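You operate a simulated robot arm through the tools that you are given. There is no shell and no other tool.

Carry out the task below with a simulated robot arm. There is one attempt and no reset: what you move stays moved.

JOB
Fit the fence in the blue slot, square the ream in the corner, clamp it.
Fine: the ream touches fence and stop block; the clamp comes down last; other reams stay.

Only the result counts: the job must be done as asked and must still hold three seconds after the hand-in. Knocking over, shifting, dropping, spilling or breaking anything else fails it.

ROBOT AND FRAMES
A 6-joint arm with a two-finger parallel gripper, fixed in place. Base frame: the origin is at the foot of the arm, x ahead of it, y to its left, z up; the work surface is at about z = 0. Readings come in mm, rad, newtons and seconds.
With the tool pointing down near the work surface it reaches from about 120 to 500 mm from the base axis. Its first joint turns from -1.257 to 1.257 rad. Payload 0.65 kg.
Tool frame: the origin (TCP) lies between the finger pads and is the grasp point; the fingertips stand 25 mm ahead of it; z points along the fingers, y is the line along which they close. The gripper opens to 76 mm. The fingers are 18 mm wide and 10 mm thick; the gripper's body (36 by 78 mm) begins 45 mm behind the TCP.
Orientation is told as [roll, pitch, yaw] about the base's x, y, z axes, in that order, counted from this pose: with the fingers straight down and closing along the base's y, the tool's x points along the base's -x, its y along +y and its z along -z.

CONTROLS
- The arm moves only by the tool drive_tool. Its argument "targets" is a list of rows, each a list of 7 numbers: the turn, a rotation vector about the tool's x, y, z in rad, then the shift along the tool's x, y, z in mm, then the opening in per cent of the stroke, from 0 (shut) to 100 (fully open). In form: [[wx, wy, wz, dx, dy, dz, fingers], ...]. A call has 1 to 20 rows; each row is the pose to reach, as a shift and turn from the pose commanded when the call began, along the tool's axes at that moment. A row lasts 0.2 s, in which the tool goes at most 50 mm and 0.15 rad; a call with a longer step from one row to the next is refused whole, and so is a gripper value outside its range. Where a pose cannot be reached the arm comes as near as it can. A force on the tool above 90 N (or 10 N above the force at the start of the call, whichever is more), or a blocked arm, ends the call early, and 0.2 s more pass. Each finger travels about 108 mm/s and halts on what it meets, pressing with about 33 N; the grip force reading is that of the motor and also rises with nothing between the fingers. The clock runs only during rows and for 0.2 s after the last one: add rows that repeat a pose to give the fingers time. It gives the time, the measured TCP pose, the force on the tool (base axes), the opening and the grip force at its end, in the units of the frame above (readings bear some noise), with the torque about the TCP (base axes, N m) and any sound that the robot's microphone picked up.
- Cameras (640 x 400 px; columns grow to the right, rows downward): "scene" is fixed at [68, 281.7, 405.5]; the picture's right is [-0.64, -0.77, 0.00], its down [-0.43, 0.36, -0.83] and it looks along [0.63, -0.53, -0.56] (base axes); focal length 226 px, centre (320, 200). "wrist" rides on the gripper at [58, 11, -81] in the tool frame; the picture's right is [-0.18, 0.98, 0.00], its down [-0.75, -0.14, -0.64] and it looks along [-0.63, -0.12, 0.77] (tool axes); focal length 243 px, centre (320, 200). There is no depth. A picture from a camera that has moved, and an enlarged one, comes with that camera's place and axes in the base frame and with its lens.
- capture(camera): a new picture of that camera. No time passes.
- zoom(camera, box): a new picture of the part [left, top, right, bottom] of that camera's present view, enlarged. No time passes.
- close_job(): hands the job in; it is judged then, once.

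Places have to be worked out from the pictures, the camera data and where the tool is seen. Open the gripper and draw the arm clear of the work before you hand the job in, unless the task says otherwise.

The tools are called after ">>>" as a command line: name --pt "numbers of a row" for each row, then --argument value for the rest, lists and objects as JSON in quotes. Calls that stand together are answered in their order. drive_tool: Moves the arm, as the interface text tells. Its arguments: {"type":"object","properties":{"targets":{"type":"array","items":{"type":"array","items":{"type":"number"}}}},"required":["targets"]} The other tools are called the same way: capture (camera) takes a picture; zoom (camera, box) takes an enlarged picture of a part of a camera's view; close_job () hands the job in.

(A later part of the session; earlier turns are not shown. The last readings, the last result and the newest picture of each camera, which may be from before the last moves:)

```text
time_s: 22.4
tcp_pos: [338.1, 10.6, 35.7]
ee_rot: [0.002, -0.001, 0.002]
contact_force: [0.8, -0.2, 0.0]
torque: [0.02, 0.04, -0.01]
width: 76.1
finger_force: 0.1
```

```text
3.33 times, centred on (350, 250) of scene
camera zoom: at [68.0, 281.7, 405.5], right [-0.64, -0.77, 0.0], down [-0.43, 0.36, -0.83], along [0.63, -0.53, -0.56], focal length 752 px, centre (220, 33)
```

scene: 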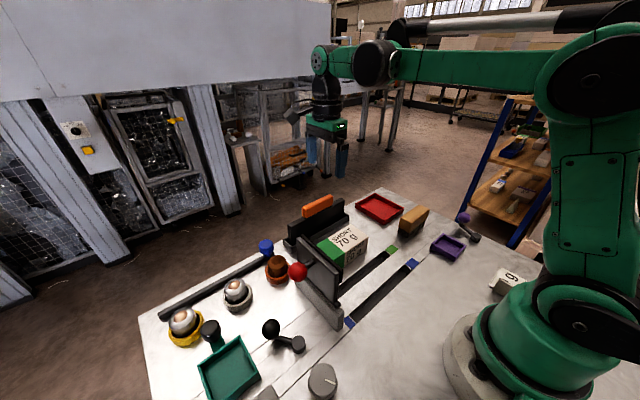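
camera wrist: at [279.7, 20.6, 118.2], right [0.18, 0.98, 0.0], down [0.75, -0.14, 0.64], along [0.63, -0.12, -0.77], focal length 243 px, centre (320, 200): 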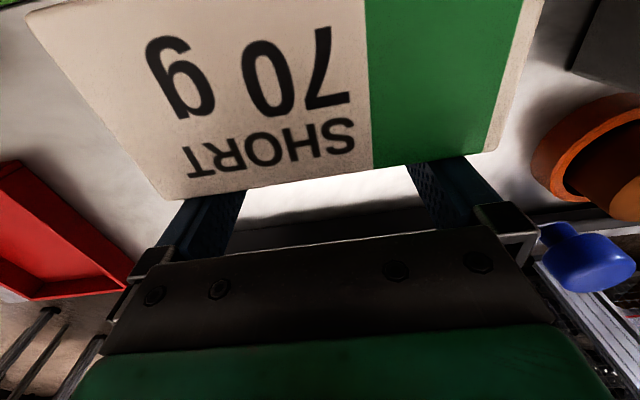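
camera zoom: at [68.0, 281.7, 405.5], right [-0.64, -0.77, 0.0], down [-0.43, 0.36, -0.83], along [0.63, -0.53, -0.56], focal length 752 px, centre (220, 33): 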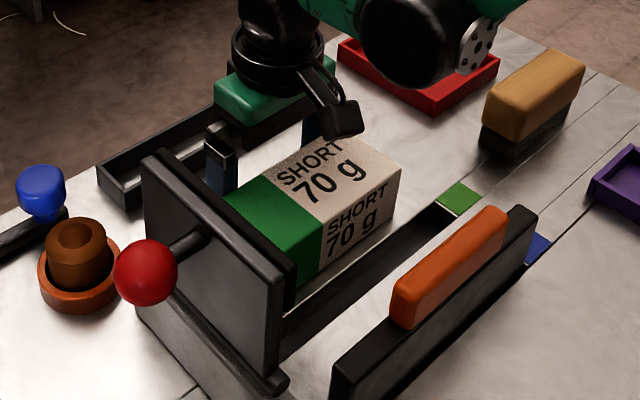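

The ream slides easily and stays square against both fingers. I continue another 45 mm.

>>> drive_tool --pt "0 0 0 5 0 0 100" --pt "0 0 0 10 0 0 100" --pt "0 0 0 15 0 0 100" --pt "0 0 0 20 0 0 100" --pt "0 0 0 25 0 0 100" --pt "0 0 0 30 0 0 100" --pt "0 0 0 35 0 0 100" --pt "0 0 0 40 0 0 100" --pt "0 0 0 45 0 0 100"

>>> capture --camera "wrist"

>>> zoom --camera "scene" --box '[290, 200, 450, 320]'

```text
time_s: 24.2
tcp_pos: [305.1, 11.5, 36.4]
ee_rot: [0.002, -0.027, -0.001]
contact_force: [10.0, 0.2, 6.7]
torque: [-0.02, 0.07, 0.01]
width: 75.8
finger_force: 0.0
stopped in row 9: the force on the tool passed its limit at 98 N (the readings are from after the stop); the commanded pose is now the measured one
```

```text
taken
camera wrist: at [245.9, 21.6, 116.2], right [0.18, 0.98, 0.01], down [0.73, -0.14, 0.66], along [0.65, -0.12, -0.75], focal length 243 px, centre (320, 200)
```

wrist: 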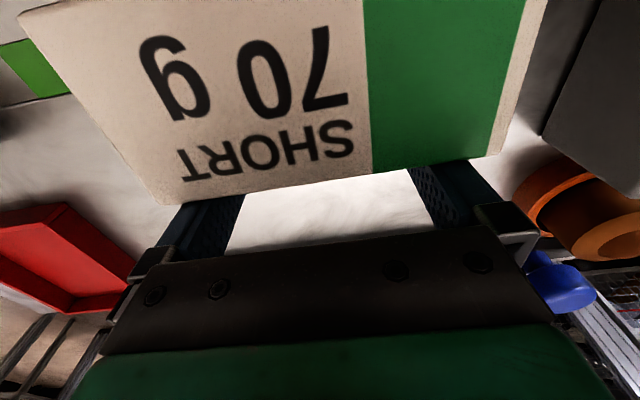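

```text
3.33 times, centred on (370, 260) of scene
camera zoom: at [68.0, 281.7, 405.5], right [-0.64, -0.77, 0.0], down [-0.43, 0.36, -0.83], along [0.63, -0.53, -0.56], focal length 752 px, centre (153, 0)
```

zoom: 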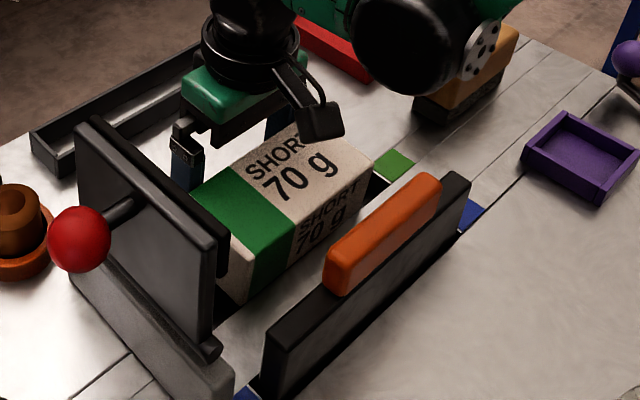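

The push stopped at 98 N at x≈305: the ream's leading edge (x≈238–241) seems to have caught on the far lip of the green slot. I back off slightly and zoom to see whether the ream is tilted into the slot.

>>> zoom --camera "scene" --box '[330, 225, 410, 285]'

>>> drive_tool --pt "0 0 0 -2 0 0 100" --pt "0 0 0 -4 0 0 100" --pt "0 0 0 -4 0 0 100"

>>> zoom --camera "scene" --box '[330, 225, 410, 285]'

>>> capture --camera "wrist"

```text
6.67 times, centred on (370, 255) of scene
camera zoom: at [68.0, 281.7, 405.5], right [-0.64, -0.77, 0.0], down [-0.43, 0.36, -0.83], along [0.63, -0.53, -0.56], focal length 1504 px, centre (-13, -167)
```

zoom: 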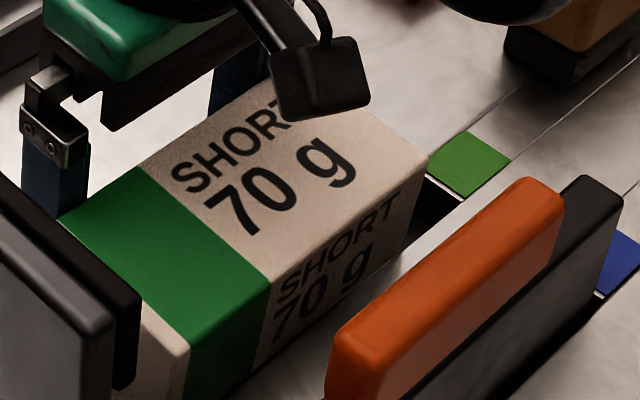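

```text
time_s: 25.0
tcp_pos: [309.9, 10.8, 36.3]
ee_rot: [0.001, -0.024, 0.001]
contact_force: [-1.1, 0.1, -0.2]
torque: [-0.02, 0.02, 0.01]
width: 76.2
finger_force: 0.0
```

```text
6.67 times, centred on (370, 255) of scene
camera zoom: at [68.0, 281.7, 405.5], right [-0.64, -0.77, 0.0], down [-0.43, 0.36, -0.83], along [0.63, -0.53, -0.56], focal length 1504 px, centre (-13, -167)
```

zoom: 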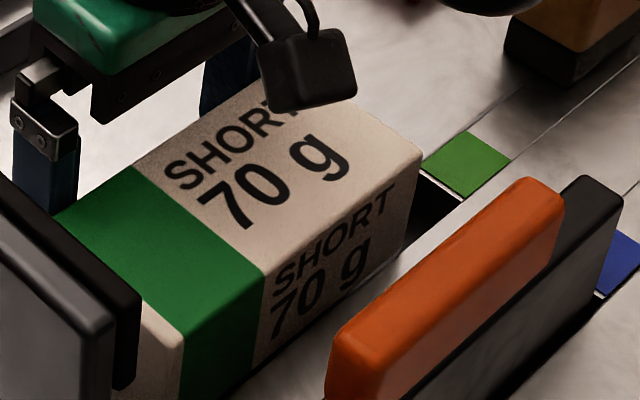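

```text
taken
camera wrist: at [250.0, 21.8, 116.3], right [0.18, 0.98, 0.01], down [0.74, -0.14, 0.66], along [0.65, -0.12, -0.75], focal length 243 px, centre (320, 200)
```

wrist: 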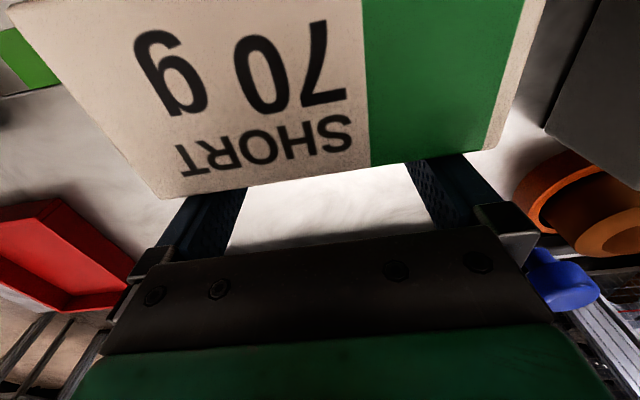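

The ream's leading edge dipped at the green slot's far lip, so sliding across is unreliable; the ream seems intact and level again. I'll lift it over instead: back off, straighten the tool's pitch, and rise above it.

>>> drive_tool --pt "0 0.012 0 -4 0 0 100" --pt "0 0.024 0 -8 0 0 100" --pt "0 0.024 0 -8 0 -25 100" --pt "0 0.024 0 -8 0 -60 100" --pt "0 0.024 0 -8 0 -100 100" --pt "0 0.024 0 -8 0 -125 100" --pt "0 0.024 0 -8 0 -125 100"

>>> capture --camera "wrist"

>>> zoom --camera "scene" --box '[310, 200, 430, 290]'

```text
time_s: 26.6
tcp_pos: [314.5, 10.5, 161.1]
ee_rot: [0.003, -0.001, 0.001]
contact_force: [0.2, 0.1, -0.7]
torque: [0.01, 0.02, 0.02]
width: 75.9
finger_force: 0.1
```

```text
taken
camera wrist: at [256.6, 21.1, 243.2], right [0.18, 0.98, 0.0], down [0.75, -0.14, 0.64], along [0.63, -0.12, -0.77], focal length 243 px, centre (320, 200)
```

wrist: 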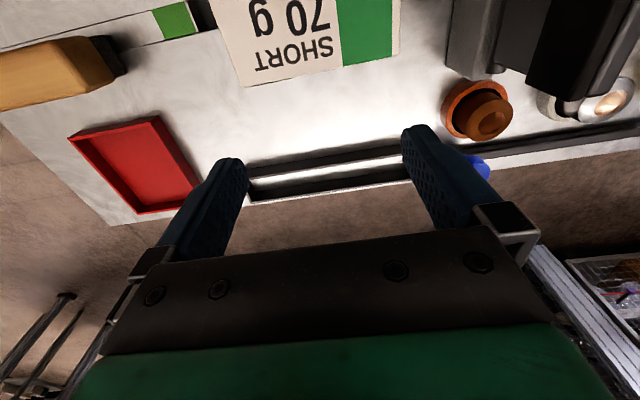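

```text
4.44 times, centred on (370, 245) of scene
camera zoom: at [68.0, 281.7, 405.5], right [-0.64, -0.77, 0.0], down [-0.43, 0.36, -0.83], along [0.63, -0.53, -0.56], focal length 1003 px, centre (98, 0)
```

zoom: 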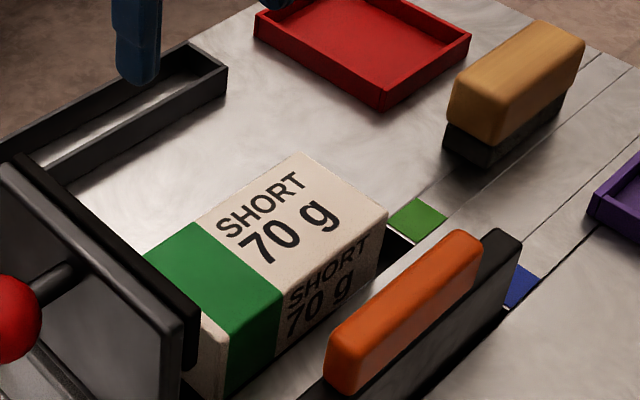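

The ream now sits at about x 239–297, y −48..69, level and square. I rotate the tool 90° over its centre (267.5, 10.5) to grip across its 58 mm width.

>>> drive_tool --pt "0 0 0.131 4 0 0 100" --pt "0 0 0.262 8 0 0 100" --pt "0 0 0.393 12 0 0 100" --pt "0 0 0.524 16 0 0 100" --pt "0 0 0.655 20 0 0 100" --pt "0 0 0.785 24 0 0 100" --pt "0 0 0.916 28 0 0 100" --pt "0 0 1.047 32 0 0 100" --pt "0 0 1.178 36 0 0 100" --pt "0 0 1.309 40 0 0 100" --pt "0 0 1.44 44 0 0 100" --pt "0 0 1.571 46.6 0 0 100" --pt "0 0 1.571 46.6 0 0 100"

>>> capture --camera "wrist"

>>> zoom --camera "scene" --box '[280, 170, 440, 290]'

```text
time_s: 29.4
tcp_pos: [267.6, 11.1, 159.5]
ee_rot: [0.001, 0.002, -1.573]
contact_force: [0.1, 0.6, 0.1]
torque: [0.0, 0.01, 0.04]
width: 75.9
finger_force: 0.1
```

```text
taken
camera wrist: at [279.1, 68.8, 242.6], right [0.98, -0.19, 0.0], down [-0.14, -0.75, 0.64], along [-0.12, -0.63, -0.77], focal length 243 px, centre (320, 200)
```

wrist: 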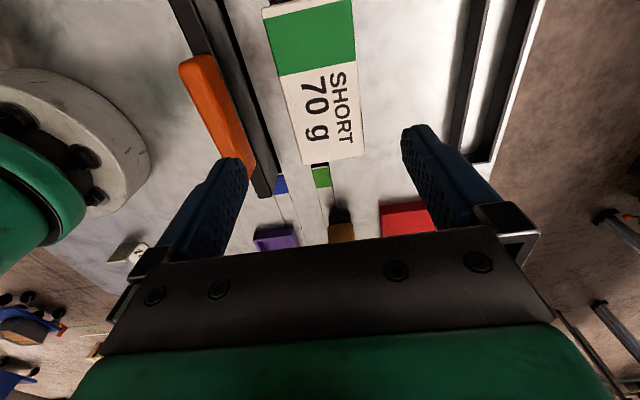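

```text
3.33 times, centred on (360, 230) of scene
camera zoom: at [68.0, 281.7, 405.5], right [-0.64, -0.77, 0.0], down [-0.43, 0.36, -0.83], along [0.63, -0.53, -0.56], focal length 752 px, centre (187, 100)
```

zoom: 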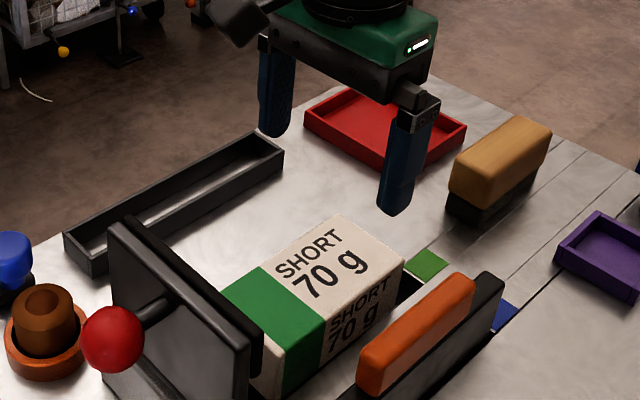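

Ream centre comes out near x≈268.5, y≈11. I descend with the fingers straddling it (about 9 mm clearance each side).

>>> drive_tool --pt "0 0 0 0 1 30 100" --pt "0 0 0 0 1 60 100" --pt "0 0 0 0 1 85 100" --pt "0 0 0 0 1 100 100" --pt "0 0 0 0 1 115 100" --pt "0 0 0 0 1 126 100" --pt "0 0 0 0 1 126 100"

>>> capture --camera "wrist"

>>> zoom --camera "scene" --box '[300, 190, 440, 295]'

```text
time_s: 31.0
tcp_pos: [268.4, 9.0, 34.2]
ee_rot: [0.002, 0.003, -1.57]
contact_force: [0.3, -1.1, -0.1]
torque: [0.01, 0.0, 0.0]
width: 76.3
finger_force: 0.1
```

```text
taken
camera wrist: at [280.0, 68.1, 116.3], right [0.98, -0.18, 0.0], down [-0.14, -0.75, 0.64], along [-0.12, -0.63, -0.77], focal length 243 px, centre (320, 200)
```

wrist: 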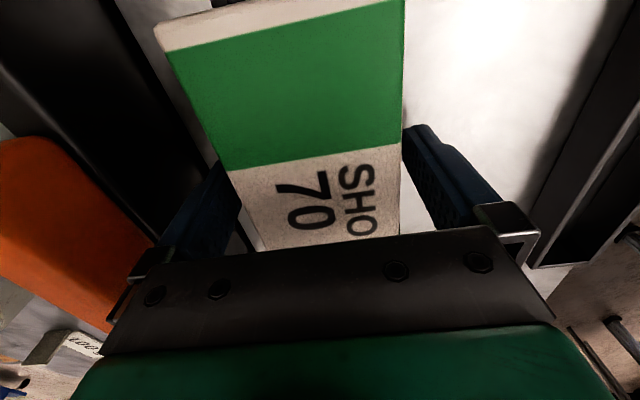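

```text
3.81 times, centred on (370, 242) of scene
camera zoom: at [68.0, 281.7, 405.5], right [-0.64, -0.77, 0.0], down [-0.43, 0.36, -0.83], along [0.63, -0.53, -0.56], focal length 860 px, centre (130, 38)
```

zoom: 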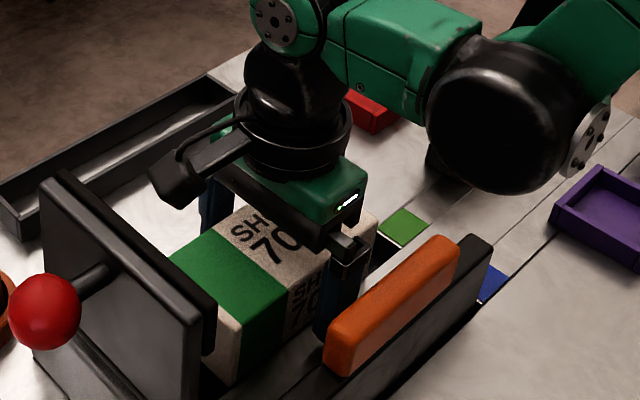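

The fingers straddle the ream without contact. I close on it.

>>> drive_tool --pt "0 0 0 0 0 0 60" --pt "0 0 0 0 0 0 60" --pt "0 0 0 0 0 0 60"

```text
time_s: 31.8
tcp_pos: [267.8, 9.8, 34.0]
ee_rot: [0.0, 0.001, -1.571]
contact_force: [1.0, 0.1, 0.6]
torque: [-0.02, -0.02, 0.02]
width: 57.8
finger_force: 32.9
```

Ream gripped at 57.8 mm. I lift it 15 mm and check the weight and level.

>>> drive_tool --pt "0 0 0 0 0 -4 50" --pt "0 0 0 0 0 -8 50" --pt "0 0 0 0 0 -12 50" --pt "0 0 0 0 0 -15 50" --pt "0 0 0 0 0 -15 50"

>>> zoom --camera "scene" --box '[300, 190, 440, 295]'

>>> capture --camera "wrist"

```text
time_s: 33.0
tcp_pos: [268.9, 11.8, 49.8]
ee_rot: [0.0, 0.0, -1.573]
contact_force: [-1.6, -0.5, 1.4]
torque: [0.02, 0.2, 0.01]
width: 57.1
finger_force: 31.7
```

```text
3.81 times, centred on (370, 242) of scene
camera zoom: at [68.0, 281.7, 405.5], right [-0.64, -0.77, 0.0], down [-0.43, 0.36, -0.83], along [0.63, -0.53, -0.56], focal length 860 px, centre (130, 38)
```

zoom: 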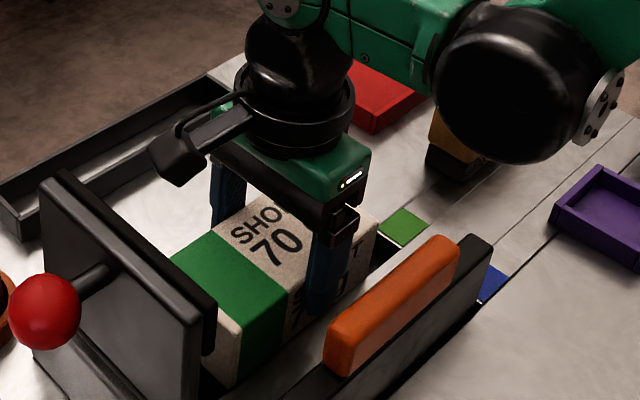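

```text
taken
camera wrist: at [279.6, 69.5, 132.1], right [0.98, -0.18, 0.0], down [-0.14, -0.75, 0.64], along [-0.12, -0.63, -0.77], focal length 243 px, centre (320, 200)
```

wrist: 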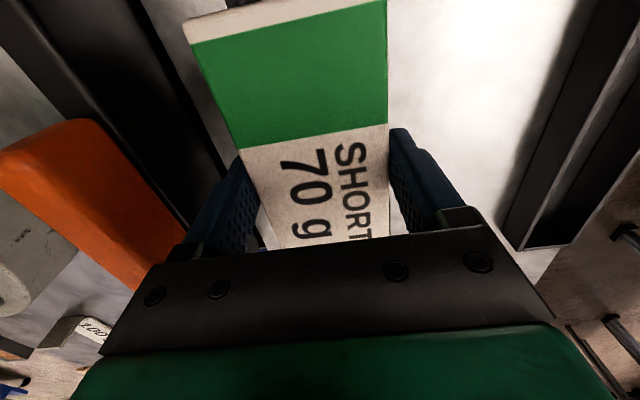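

The fingers slid up without lifting the ream: it is too heavy/slippery to carry. I reopen, go back down low, regrip and try a very small lift to read how much force I can apply before slipping; the plan then is to drag it held level across the slot lip.

>>> drive_tool --pt "0 0 0 0 0 0 100" --pt "0 0 0 0 0 0 100" --pt "0 0 0 0 0 8 100" --pt "0 0 0 0 0 16 100" --pt "0 0 0 0 0 19 100" --pt "0 0 0 0 0 19 100" --pt "0 0 0 0 0 19 50" --pt "0 0 0 0 0 19 50" --pt "0 0 0 0 0 19 50"

>>> drive_tool --pt "0 0 0 0 0 -1 50" --pt "0 0 0 0 0 -2 50" --pt "0 0 0 0 0 -3 50"

>>> zoom --camera "scene" --box '[310, 210, 420, 292]'

```text
time_s: 35.0
tcp_pos: [268.5, 11.6, 30.6]
ee_rot: [0.003, 0.003, -1.57]
contact_force: [-0.2, 0.7, 0.3]
torque: [0.0, 0.02, 0.02]
width: 57.8
finger_force: 32.3
```

```text
time_s: 35.8
tcp_pos: [269.6, 11.4, 32.9]
ee_rot: [0.002, 0.003, -1.572]
contact_force: [0.0, 0.6, -1.8]
torque: [0.0, 0.0, 0.01]
width: 58.1
finger_force: 32.7
```

```text
4.88 times, centred on (365, 251) of scene
camera zoom: at [68.0, 281.7, 405.5], right [-0.64, -0.77, 0.0], down [-0.43, 0.36, -0.83], along [0.63, -0.53, -0.56], focal length 1101 px, centre (100, -49)
```

zoom: 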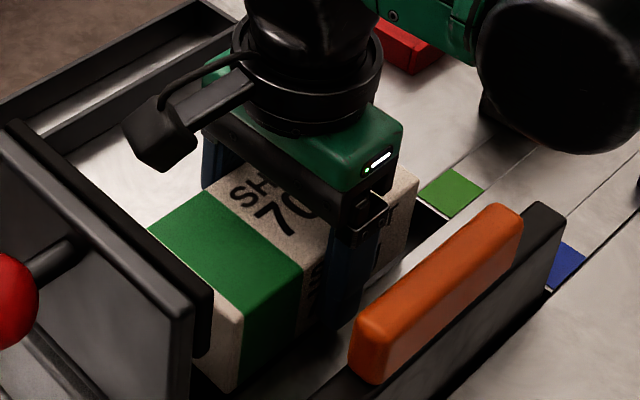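

Only −1.8 N on lifting 2–3 mm; I need to see whether the ream is actually rising. I lift another 4 mm and zoom in.

>>> zoom --camera "scene" --box '[330, 245, 390, 290]'

>>> drive_tool --pt "0 0 0 0 0 -2 50" --pt "0 0 0 0 0 -4 50"

>>> zoom --camera "scene" --box '[330, 245, 390, 290]'

>>> capture --camera "wrist"

```text
8.89 times, centred on (360, 268) of scene
camera zoom: at [68.0, 281.7, 405.5], right [-0.64, -0.77, 0.0], down [-0.43, 0.36, -0.83], along [0.63, -0.53, -0.56], focal length 2006 px, centre (-36, -400)
```

zoom: 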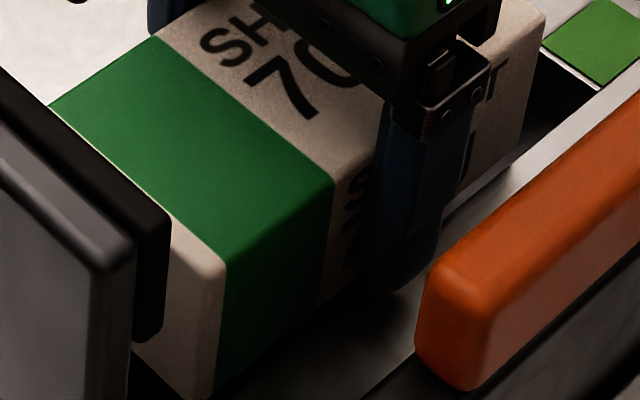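

```text
time_s: 36.4
tcp_pos: [269.9, 11.2, 37.5]
ee_rot: [0.002, 0.003, -1.571]
contact_force: [0.8, -0.2, -2.7]
torque: [0.03, -0.01, -0.01]
width: 57.6
finger_force: 32.7
```

```text
8.89 times, centred on (360, 268) of scene
camera zoom: at [68.0, 281.7, 405.5], right [-0.64, -0.77, 0.0], down [-0.43, 0.36, -0.83], along [0.63, -0.53, -0.56], focal length 2006 px, centre (-36, -400)
```

zoom: 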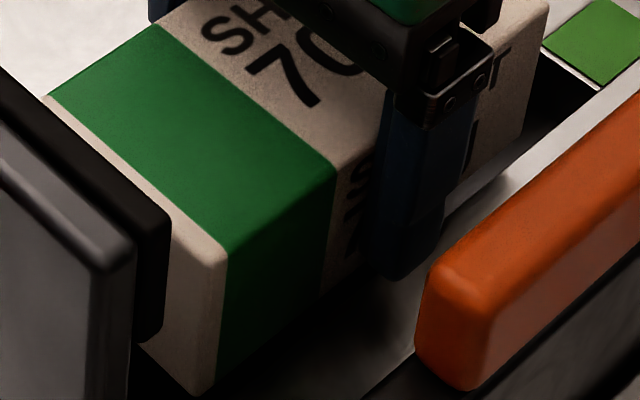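

```text
taken
camera wrist: at [280.2, 69.0, 119.9], right [0.98, -0.18, 0.0], down [-0.14, -0.75, 0.64], along [-0.12, -0.63, -0.77], focal length 243 px, centre (320, 200)
```

wrist: 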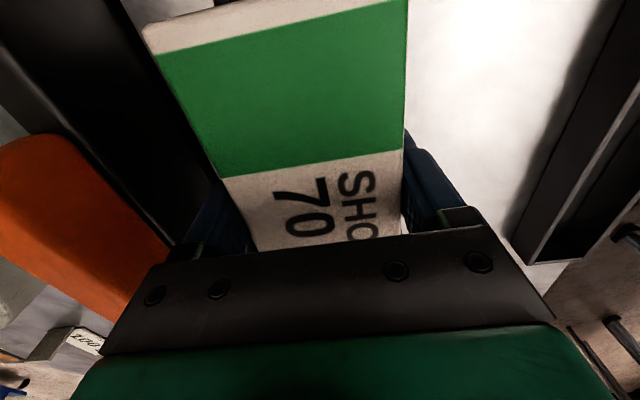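

The ream did rise about 4 mm (weight ≈2.7 N) with a slow creep in the grip. I promptly carry it −17.5 mm in x across the slot lip, then lower it.

>>> drive_tool --pt "0 0 0 0 -4 -3 50" --pt "0 0 0 0 -9 -4 50" --pt "0 0 0 0 -14 -4 50" --pt "0 0 0 0 -17.5 -3 50" --pt "0 0 0 0 -17.5 0 50" --pt "0 0 0 0 -17.5 3 50"

>>> zoom --camera "scene" --box '[310, 210, 420, 292]'

>>> capture --camera "wrist"

```text
time_s: 37.8
tcp_pos: [251.2, 9.5, 35.0]
ee_rot: [0.002, 0.003, -1.57]
contact_force: [0.6, -0.7, -2.3]
torque: [-0.01, 0.01, 0.02]
width: 57.7
finger_force: 32.7
```

```text
4.88 times, centred on (365, 251) of scene
camera zoom: at [68.0, 281.7, 405.5], right [-0.64, -0.77, 0.0], down [-0.43, 0.36, -0.83], along [0.63, -0.53, -0.56], focal length 1101 px, centre (100, -49)
```

zoom: 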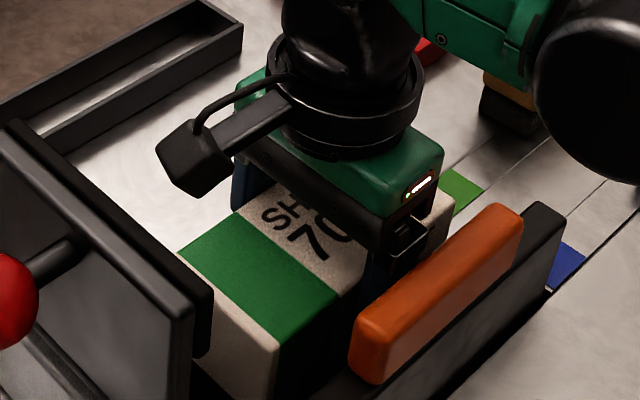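

```text
taken
camera wrist: at [262.3, 68.3, 116.7], right [0.98, -0.18, 0.0], down [-0.14, -0.75, 0.64], along [-0.12, -0.63, -0.77], focal length 243 px, centre (320, 200)
```

wrist: 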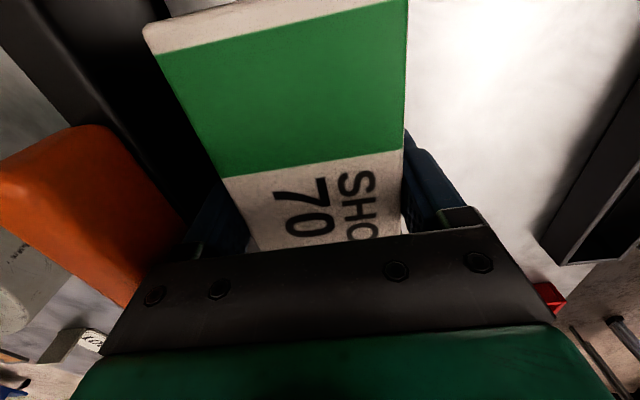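

Ream moved along with no slip and is still carried slightly (−2.3 N), now about x 222–280. I lower it to the table and release with a limited opening so the inner finger doesn't touch the fence.

>>> drive_tool --pt "0 0 0 0 0 1.5 50" --pt "0 0 0 0 0 3 50" --pt "0 0 0 0 0 4 50" --pt "0 0 0 0 0 4 86" --pt "0 0 0 0 0 4 86"

>>> zoom --camera "scene" --box '[310, 210, 420, 292]'

>>> capture --camera "wrist"

```text
time_s: 39.0
tcp_pos: [251.2, 11.8, 30.4]
ee_rot: [0.003, 0.002, -1.571]
contact_force: [0.4, 0.2, -0.2]
torque: [0.03, -0.01, -0.02]
width: 65.4
finger_force: 0.0
```

```text
4.88 times, centred on (365, 251) of scene
camera zoom: at [68.0, 281.7, 405.5], right [-0.64, -0.77, 0.0], down [-0.43, 0.36, -0.83], along [0.63, -0.53, -0.56], focal length 1101 px, centre (100, -49)
```

zoom: 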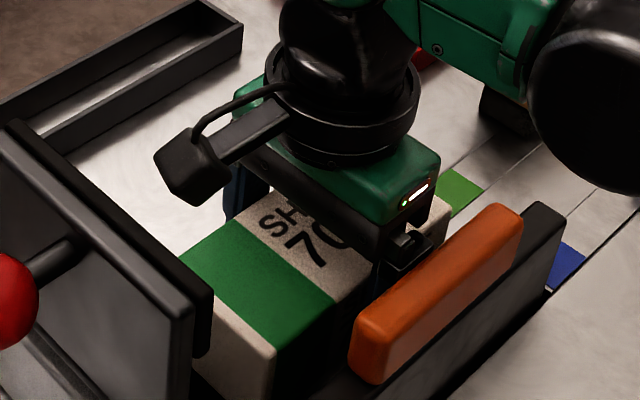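

```text
taken
camera wrist: at [262.7, 68.7, 112.5], right [0.98, -0.18, 0.0], down [-0.14, -0.75, 0.64], along [-0.12, -0.63, -0.77], focal length 243 px, centre (320, 200)
```

wrist: 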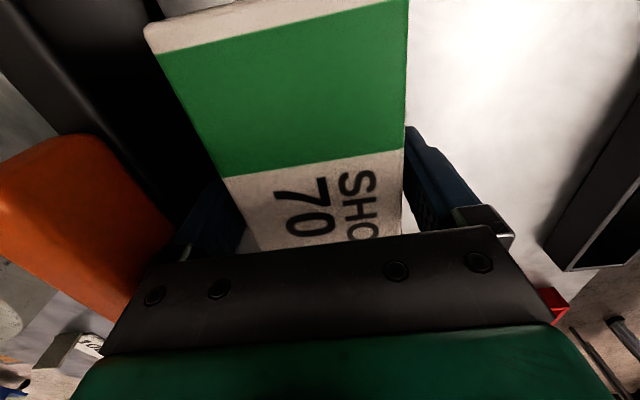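

Released; the ream rests at x≈222–280 spanning the green slot safely. Next I go up and over to the −y end (fingers spread ±20 mm in x) to push the ream toward the stop block.

>>> drive_tool --pt "0 0 0 0 0 -15 86" --pt "0 0 0 0 0 -45 86" --pt "0 0 0 0 0 -80 60" --pt "0 0 0 -20 0 -90 30" --pt "0 0 0 -45 0 -90 30" --pt "0 0 0 -70 0 -90 30" --pt "0 0 0 -78 0 -90 30" --pt "0 0 0 -78 0 -60 30" --pt "0 0 0 -78 0 -30 30" --pt "0 0 0 -78 0 -10 30" --pt "0 0 0 -78 0 -1 30" --pt "0 0 0 -78 0 -1 30"

>>> capture --camera "wrist"

>>> zoom --camera "scene" --box '[300, 190, 450, 300]'

```text
time_s: 41.6
tcp_pos: [252.7, -65.7, 32.9]
ee_rot: [0.003, 0.002, -1.572]
contact_force: [0.1, 0.5, 0.2]
torque: [0.0, 0.01, -0.02]
width: 22.8
finger_force: 0.2
```

```text
taken
camera wrist: at [263.9, -8.4, 114.3], right [0.98, -0.18, 0.0], down [-0.14, -0.75, 0.64], along [-0.12, -0.63, -0.77], focal length 243 px, centre (320, 200)
```

wrist: 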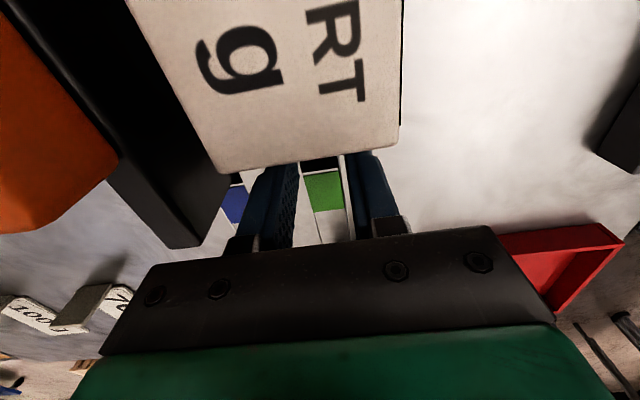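

```text
3.64 times, centred on (375, 245) of scene
camera zoom: at [68.0, 281.7, 405.5], right [-0.64, -0.77, 0.0], down [-0.43, 0.36, -0.83], along [0.63, -0.53, -0.56], focal length 820 px, centre (120, 36)
```

zoom: 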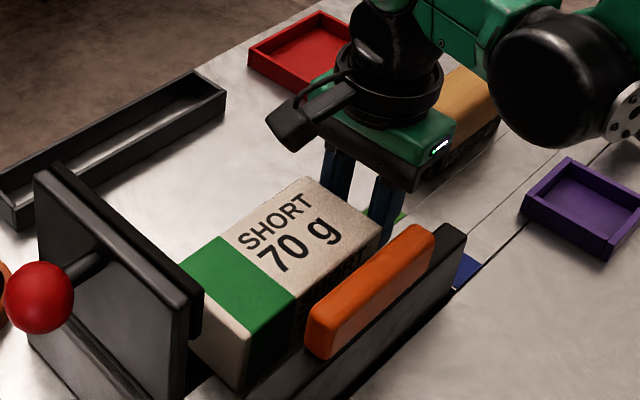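

The fingers are centred on the ream's −y end with a ~9 mm gap. I push it +y about 45 mm first (stopping short of the stop block).

>>> drive_tool --pt "0 0 0 4 0 0 30" --pt "0 0 0 8 0 0 30" --pt "0 0 0 12 0 0 30" --pt "0 0 0 17 0 0 30" --pt "0 0 0 22 0 0 30" --pt "0 0 0 27 0 0 30" --pt "0 0 0 32 0 0 30" --pt "0 0 0 37 0 0 30" --pt "0 0 0 42 0 0 30" --pt "0 0 0 47 0 0 30" --pt "0 0 0 51 0 0 30" --pt "0 0 0 54 0 0 30"

>>> capture --camera "wrist"

>>> zoom --camera "scene" --box '[270, 210, 420, 320]'

```text
time_s: 44.2
tcp_pos: [251.2, -13.4, 32.9]
ee_rot: [0.001, 0.002, -1.571]
contact_force: [-0.7, -1.7, 0.7]
torque: [-0.01, 0.02, -0.01]
width: 22.7
finger_force: 0.0
```

```text
taken
camera wrist: at [262.6, 44.5, 114.8], right [0.98, -0.18, 0.0], down [-0.14, -0.75, 0.64], along [-0.12, -0.63, -0.77], focal length 243 px, centre (320, 200)
```

wrist: 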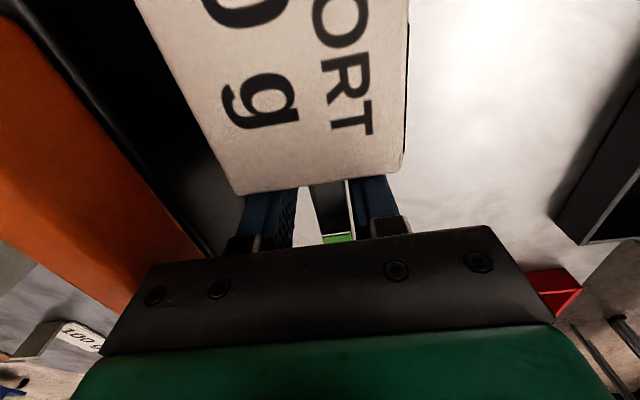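

```text
3.64 times, centred on (345, 265) of scene
camera zoom: at [68.0, 281.7, 405.5], right [-0.64, -0.77, 0.0], down [-0.43, 0.36, -0.83], along [0.63, -0.53, -0.56], focal length 820 px, centre (229, -36)
```

zoom: 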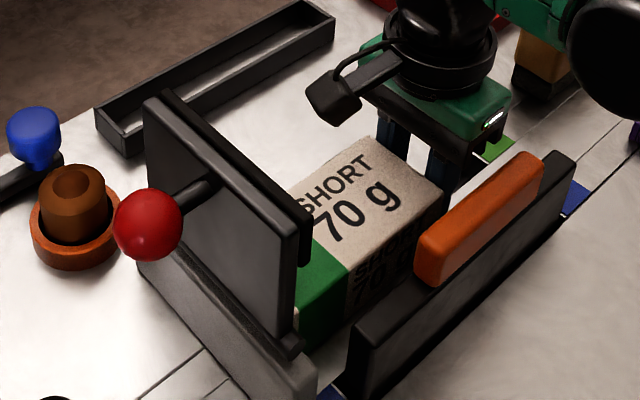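

The ream is now ~8 mm from the stop and still square. I back off, rise, return to yaw 0 and move to the ream's +x side, ready to push it against the fence.

>>> drive_tool --pt "0 0 0 -5 0 0 30" --pt "0 0 0 -10 0 0 30" --pt "0 0 0 -10 0 -40 30" --pt "0 0 0 -10 0 -80 30" --pt "0 0 0 -10 0 -117 30" --pt "0 0 -0.131 -4 4 -117 60" --pt "0 0 -0.262 2 8 -117 60" --pt "0 0 -0.393 8 12 -117 60" --pt "0 0 -0.524 15 16 -117 60" --pt "0 0 -0.655 21 20 -117 60" --pt "0 0 -0.785 27 24 -117 60" --pt "0 0 -0.916 33 28 -117 60" --pt "0 0 -1.047 39 32 -117 60" --pt "0 0 -1.178 46 36 -117 60" --pt "0 0 -1.309 52 41 -117 60" --pt "0 0 -1.44 58 45 -117 60" --pt "0 0 -1.571 65 49 -117 60" --pt "0 0 -1.571 65 49 -117 60"

>>> capture --camera "wrist"

>>> zoom --camera "scene" --box '[270, 200, 420, 320]'

```text
time_s: 48.0
tcp_pos: [299.8, 51.8, 147.3]
ee_rot: [0.001, -0.001, 0.002]
contact_force: [0.6, 0.4, 0.1]
torque: [-0.01, -0.01, 0.0]
width: 45.5
finger_force: 0.0
```

```text
taken
camera wrist: at [242.2, 62.2, 230.5], right [0.18, 0.98, 0.0], down [0.75, -0.14, 0.64], along [0.63, -0.12, -0.77], focal length 243 px, centre (320, 200)
```

wrist: 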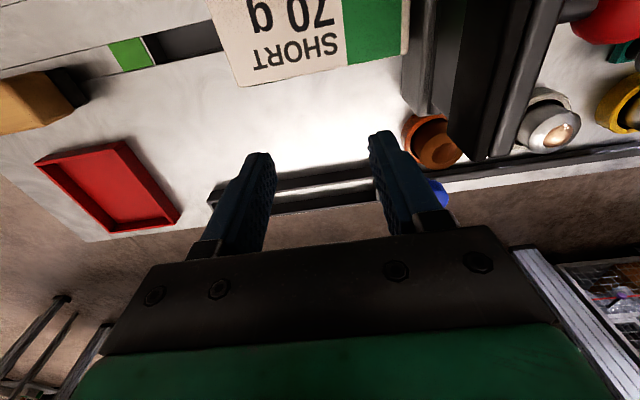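

```text
3.33 times, centred on (345, 260) of scene
camera zoom: at [68.0, 281.7, 405.5], right [-0.64, -0.77, 0.0], down [-0.43, 0.36, -0.83], along [0.63, -0.53, -0.56], focal length 752 px, centre (237, 0)
```

zoom: 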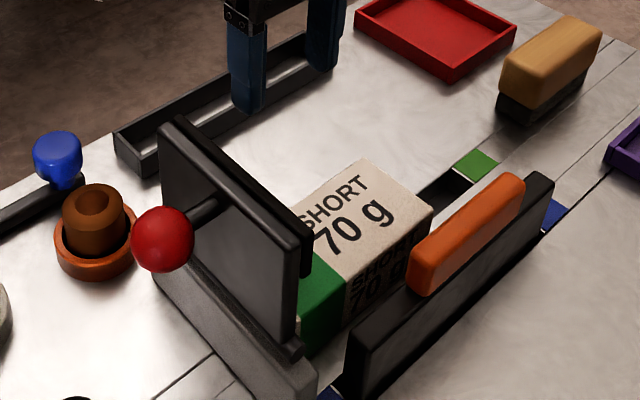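

Ream: +x face at x≈279.5, y −3.6..~111. I descend at x≈300 beside it.

>>> drive_tool --pt "0 0 0 0 0 35 60" --pt "0 0 0 0 0 70 60" --pt "0 0 0 0 0 95 60" --pt "0 0 0 0 0 110 60" --pt "0 0 0 0 0 115 60" --pt "0 0 0 0 0 115 60"

>>> capture --camera "wrist"

>>> zoom --camera "scene" --box '[270, 200, 420, 320]'

```text
time_s: 49.4
tcp_pos: [299.7, 50.4, 34.1]
ee_rot: [0.002, 0.0, 0.0]
contact_force: [-0.2, 0.1, 0.1]
torque: [0.0, -0.05, 0.01]
width: 45.9
finger_force: 0.0
```

```text
taken
camera wrist: at [242.3, 61.5, 116.5], right [0.18, 0.98, 0.0], down [0.75, -0.14, 0.64], along [0.63, -0.12, -0.77], focal length 243 px, centre (320, 200)
```

wrist: 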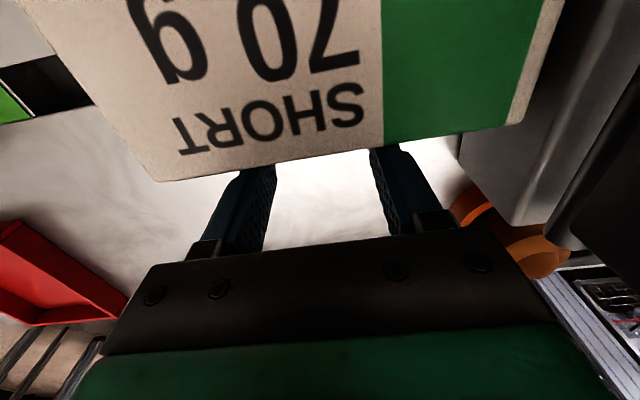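

```text
3.33 times, centred on (345, 260) of scene
camera zoom: at [68.0, 281.7, 405.5], right [-0.64, -0.77, 0.0], down [-0.43, 0.36, -0.83], along [0.63, -0.53, -0.56], focal length 752 px, centre (237, 0)
```

zoom: 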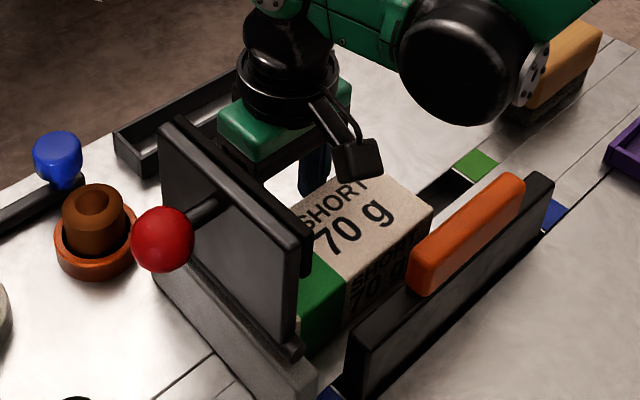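

Positioned beside the ream. I push −x by 25 mm in small steps, leaving a few mm before the fence.

>>> drive_tool --pt "0 0 0 4 0 0 60" --pt "0 0 0 8 0 0 60" --pt "0 0 0 11 0 0 60" --pt "0 0 0 14 0 0 60" --pt "0 0 0 17 0 0 60" --pt "0 0 0 20 0 0 60" --pt "0 0 0 23 0 0 60" --pt "0 0 0 25 0 0 60"

>>> capture --camera "wrist"

>>> zoom --camera "scene" --box '[290, 210, 420, 315]'

```text
time_s: 51.2
tcp_pos: [274.2, 52.4, 33.8]
ee_rot: [0.003, -0.002, 0.0]
contact_force: [2.1, 1.4, 0.2]
torque: [-0.04, 0.04, 0.05]
width: 45.4
finger_force: 0.0
```

```text
taken
camera wrist: at [217.0, 62.5, 116.0], right [0.18, 0.98, 0.0], down [0.75, -0.14, 0.64], along [0.63, -0.12, -0.77], focal length 243 px, centre (320, 200)
```

wrist: 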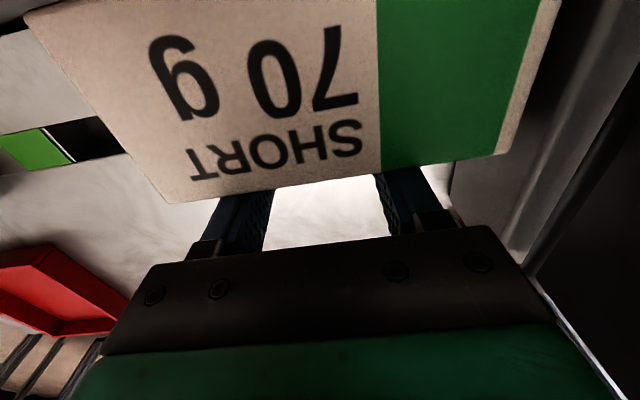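

```text
3.81 times, centred on (355, 262) of scene
camera zoom: at [68.0, 281.7, 405.5], right [-0.64, -0.77, 0.0], down [-0.43, 0.36, -0.83], along [0.63, -0.53, -0.56], focal length 860 px, centre (187, -38)
```

zoom: 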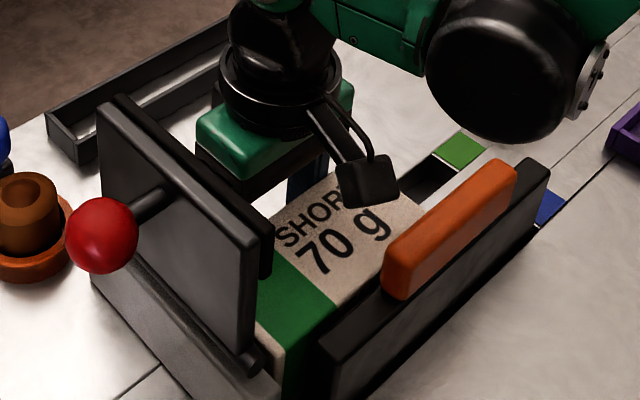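

Gap to the fence is now ~5 mm. I continue slowly and watch the contact force.

>>> drive_tool --pt "0 0 0 1 0 0 60" --pt "0 0 0 2 0 0 60" --pt "0 0 0 3 0 0 60" --pt "0 0 0 3.8 0 0 60"

>>> zoom --camera "scene" --box '[330, 230, 420, 310]'

```text
time_s: 52.2
tcp_pos: [270.5, 51.5, 34.5]
ee_rot: [0.003, -0.001, -0.001]
contact_force: [0.9, 0.5, 0.7]
torque: [0.02, -0.02, 0.02]
width: 45.6
finger_force: 0.1
```

```text
5.00 times, centred on (375, 270) of scene
camera zoom: at [68.0, 281.7, 405.5], right [-0.64, -0.77, 0.0], down [-0.43, 0.36, -0.83], along [0.63, -0.53, -0.56], focal length 1128 px, centre (45, -150)
```

zoom: 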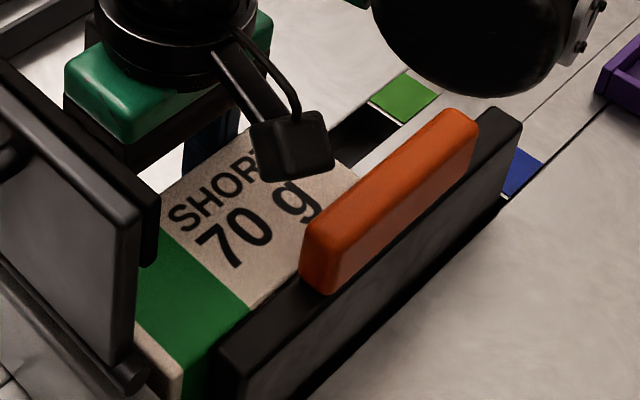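

No rise yet. I keep pushing in sub-millimetre steps.

>>> drive_tool --pt "0 0 0 0.7 0 0 60" --pt "0 0 0 1.4 0 0 60" --pt "0 0 0 2 0 0 60"

>>> drive_tool --pt "0 0 0 0.5 0 0 60" --pt "0 0 0 1 0 0 60"

>>> zoom --camera "scene" --box '[330, 230, 420, 310]'

```text
time_s: 53.0
tcp_pos: [269.1, 52.3, 34.4]
ee_rot: [0.002, -0.001, -0.001]
contact_force: [1.4, 1.1, -0.2]
torque: [0.03, -0.01, 0.05]
width: 45.5
finger_force: 0.1
```

```text
time_s: 53.6
tcp_pos: [268.8, 51.4, 33.7]
ee_rot: [0.002, -0.001, 0.0]
contact_force: [6.7, 0.4, 1.8]
torque: [0.01, 0.06, 0.01]
width: 45.6
finger_force: 0.0
```

```text
5.00 times, centred on (375, 270) of scene
camera zoom: at [68.0, 281.7, 405.5], right [-0.64, -0.77, 0.0], down [-0.43, 0.36, -0.83], along [0.63, -0.53, -0.56], focal length 1128 px, centre (45, -150)
```

zoom: 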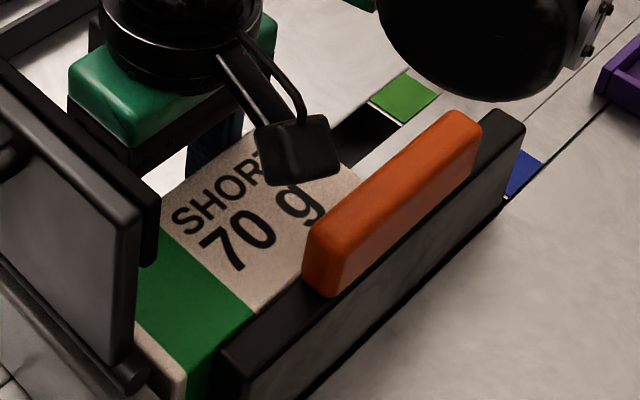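

Force rose to 6.7 N — the ream touches the fence and has begun taking up its slot clearance. One more small push to settle the fence against its slot wall.

>>> drive_tool --pt "0 0 0 0.5 0 0 60" --pt "0 0 0 1 0 0 60"

>>> zoom --camera "scene" --box '[330, 230, 420, 310]'

```text
time_s: 54.2
tcp_pos: [267.6, 51.7, 33.7]
ee_rot: [0.002, -0.004, 0.001]
contact_force: [23.5, -1.7, 12.9]
torque: [0.02, 0.33, 0.14]
width: 45.5
finger_force: 0.0
```

```text
5.00 times, centred on (375, 270) of scene
camera zoom: at [68.0, 281.7, 405.5], right [-0.64, -0.77, 0.0], down [-0.43, 0.36, -0.83], along [0.63, -0.53, -0.56], focal length 1128 px, centre (45, -150)
```

zoom: 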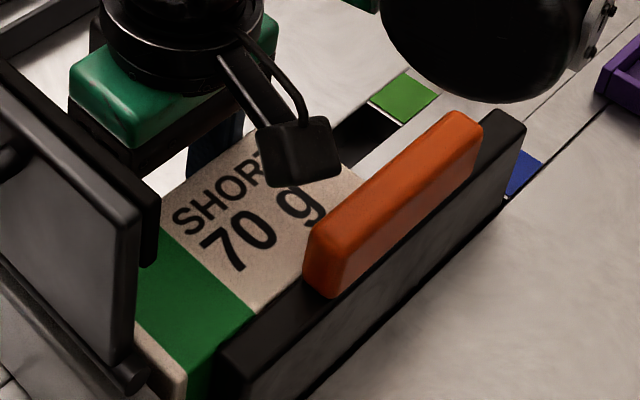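

Firm contact with the fence at 23 N. I back off, rise, turn the tool to spread the fingers along x, and move to the −y end for the final push to the stop.

>>> drive_tool --pt "0 0 0 -2 0 0 60" --pt "0 0 0 -5 0 0 60" --pt "0 0 0 -5 0 -40 60" --pt "0 0 0 -5 0 -80 60" --pt "0 0 0 -5 0 -116 60" --pt "0 0 0.131 -2 -6.4 -116 30" --pt "0 0 0.262 1 -12.8 -116 30" --pt "0 0 0.393 4 -19.2 -116 30" --pt "0 0 0.524 7 -25.6 -116 30" --pt "0 0 0.655 10 -32 -116 30" --pt "0 0 0.785 13 -38.4 -116 30" --pt "0 0 0.916 16 -44.8 -116 30" --pt "0 0 1.047 19 -51.2 -116 30" --pt "0 0 1.178 22 -57.6 -116 30" --pt "0 0 1.309 25 -64 -116 30" --pt "0 0 1.44 28 -70.4 -116 30" --pt "0 0 1.571 31.4 -77 -116 30" --pt "0 0 1.571 31.4 -77 -116 30"

>>> capture --camera "wrist"

>>> zoom --camera "scene" --box '[290, 210, 430, 325]'

```text
time_s: 58.0
tcp_pos: [236.4, -24.6, 149.6]
ee_rot: [0.003, 0.001, -1.572]
contact_force: [-0.2, -0.3, -0.4]
torque: [0.01, 0.02, 0.0]
width: 23.0
finger_force: 0.1
```

```text
taken
camera wrist: at [248.5, 32.9, 232.2], right [0.98, -0.19, 0.0], down [-0.14, -0.75, 0.64], along [-0.12, -0.63, -0.77], focal length 243 px, centre (320, 200)
```

wrist: 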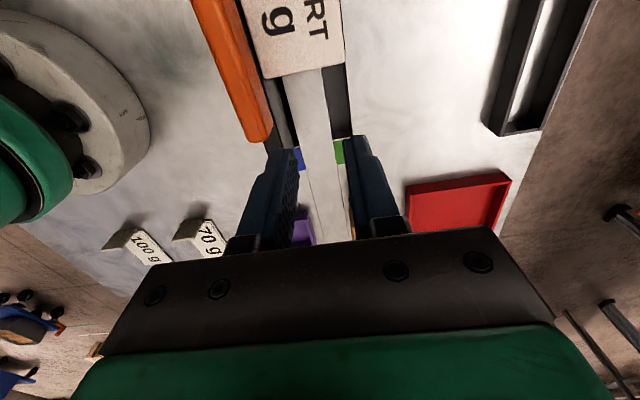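

```text
3.48 times, centred on (360, 268) of scene
camera zoom: at [68.0, 281.7, 405.5], right [-0.64, -0.77, 0.0], down [-0.43, 0.36, -0.83], along [0.63, -0.53, -0.56], focal length 785 px, centre (181, -35)
```

zoom: 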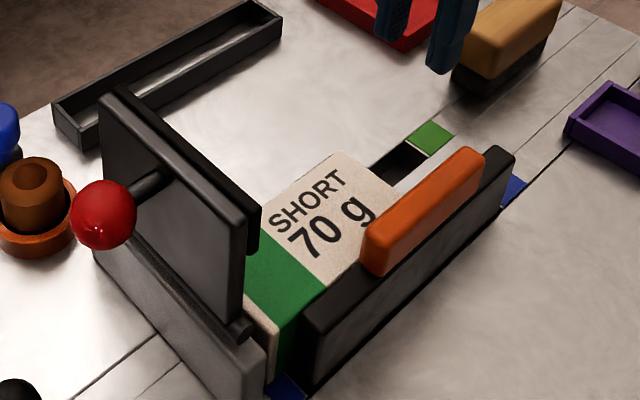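

The ream is against the fence. I zoom the wrist view to check whether the ream is square before pushing.

>>> zoom --camera "wrist" --box '[180, 0, 380, 125]'

>>> zoom --camera "scene" --box '[345, 245, 405, 310]'

```text
3.20 times, centred on (280, 62) of wrist
camera zoom: at [248.5, 32.9, 232.2], right [0.98, -0.19, 0.0], down [-0.14, -0.75, 0.64], along [-0.12, -0.63, -0.77], focal length 776 px, centre (448, 640)
```

zoom: 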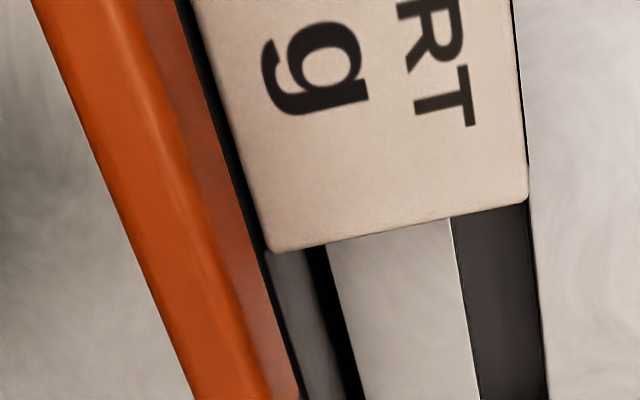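

```text
6.15 times, centred on (375, 278) of scene
camera zoom: at [68.0, 281.7, 405.5], right [-0.64, -0.77, 0.0], down [-0.43, 0.36, -0.83], along [0.63, -0.53, -0.56], focal length 1388 px, centre (-18, -277)
```

zoom: 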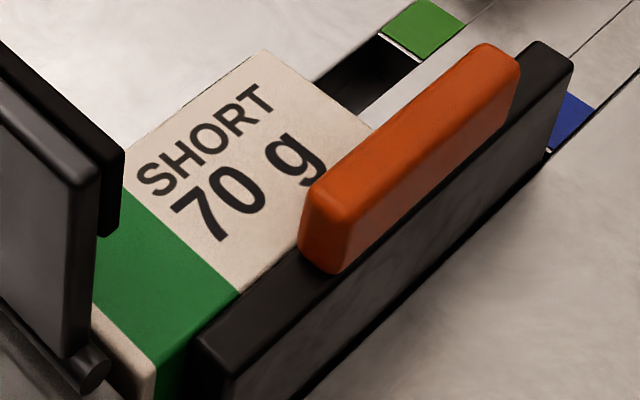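

The ream is square with the fence within measurement error. I descend at the −y end (tips at z≈14 so the gripper body clears the fence handle).

>>> drive_tool --pt "0 0 0 0 0 35 30" --pt "0 0 0 0 0 70 30" --pt "0 0 0 0 0 95 30" --pt "0 0 0 0 0 108 30" --pt "0 0 0 0 0 112 30" --pt "0 0 0 0 0 112 30"

>>> zoom --camera "scene" --box '[310, 200, 450, 310]'

>>> capture --camera "wrist"

```text
time_s: 59.4
tcp_pos: [234.9, -26.6, 36.8]
ee_rot: [0.002, 0.002, -1.571]
contact_force: [-0.5, -0.3, -0.1]
torque: [0.05, 0.0, 0.0]
width: 22.6
finger_force: 0.0
```

```text
3.64 times, centred on (380, 255) of scene
camera zoom: at [68.0, 281.7, 405.5], right [-0.64, -0.77, 0.0], down [-0.43, 0.36, -0.83], along [0.63, -0.53, -0.56], focal length 820 px, centre (102, 0)
```

zoom: 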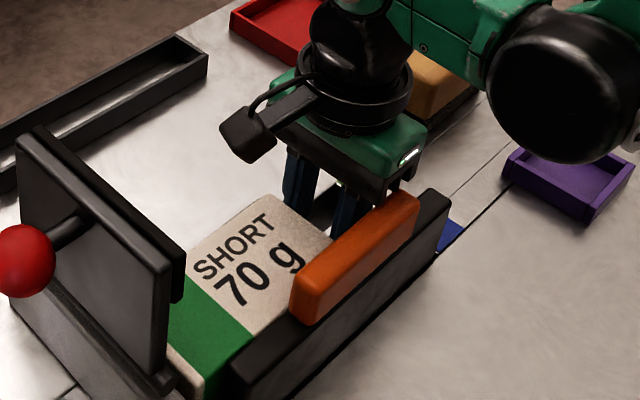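

```text
taken
camera wrist: at [246.4, 32.6, 119.3], right [0.98, -0.18, 0.0], down [-0.14, -0.75, 0.64], along [-0.12, -0.63, -0.77], focal length 243 px, centre (320, 200)
```

wrist: 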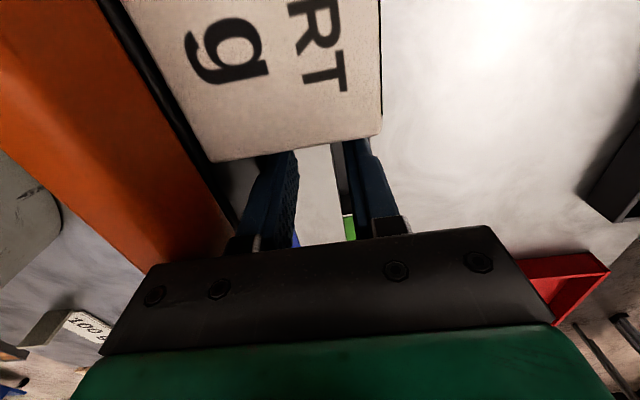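

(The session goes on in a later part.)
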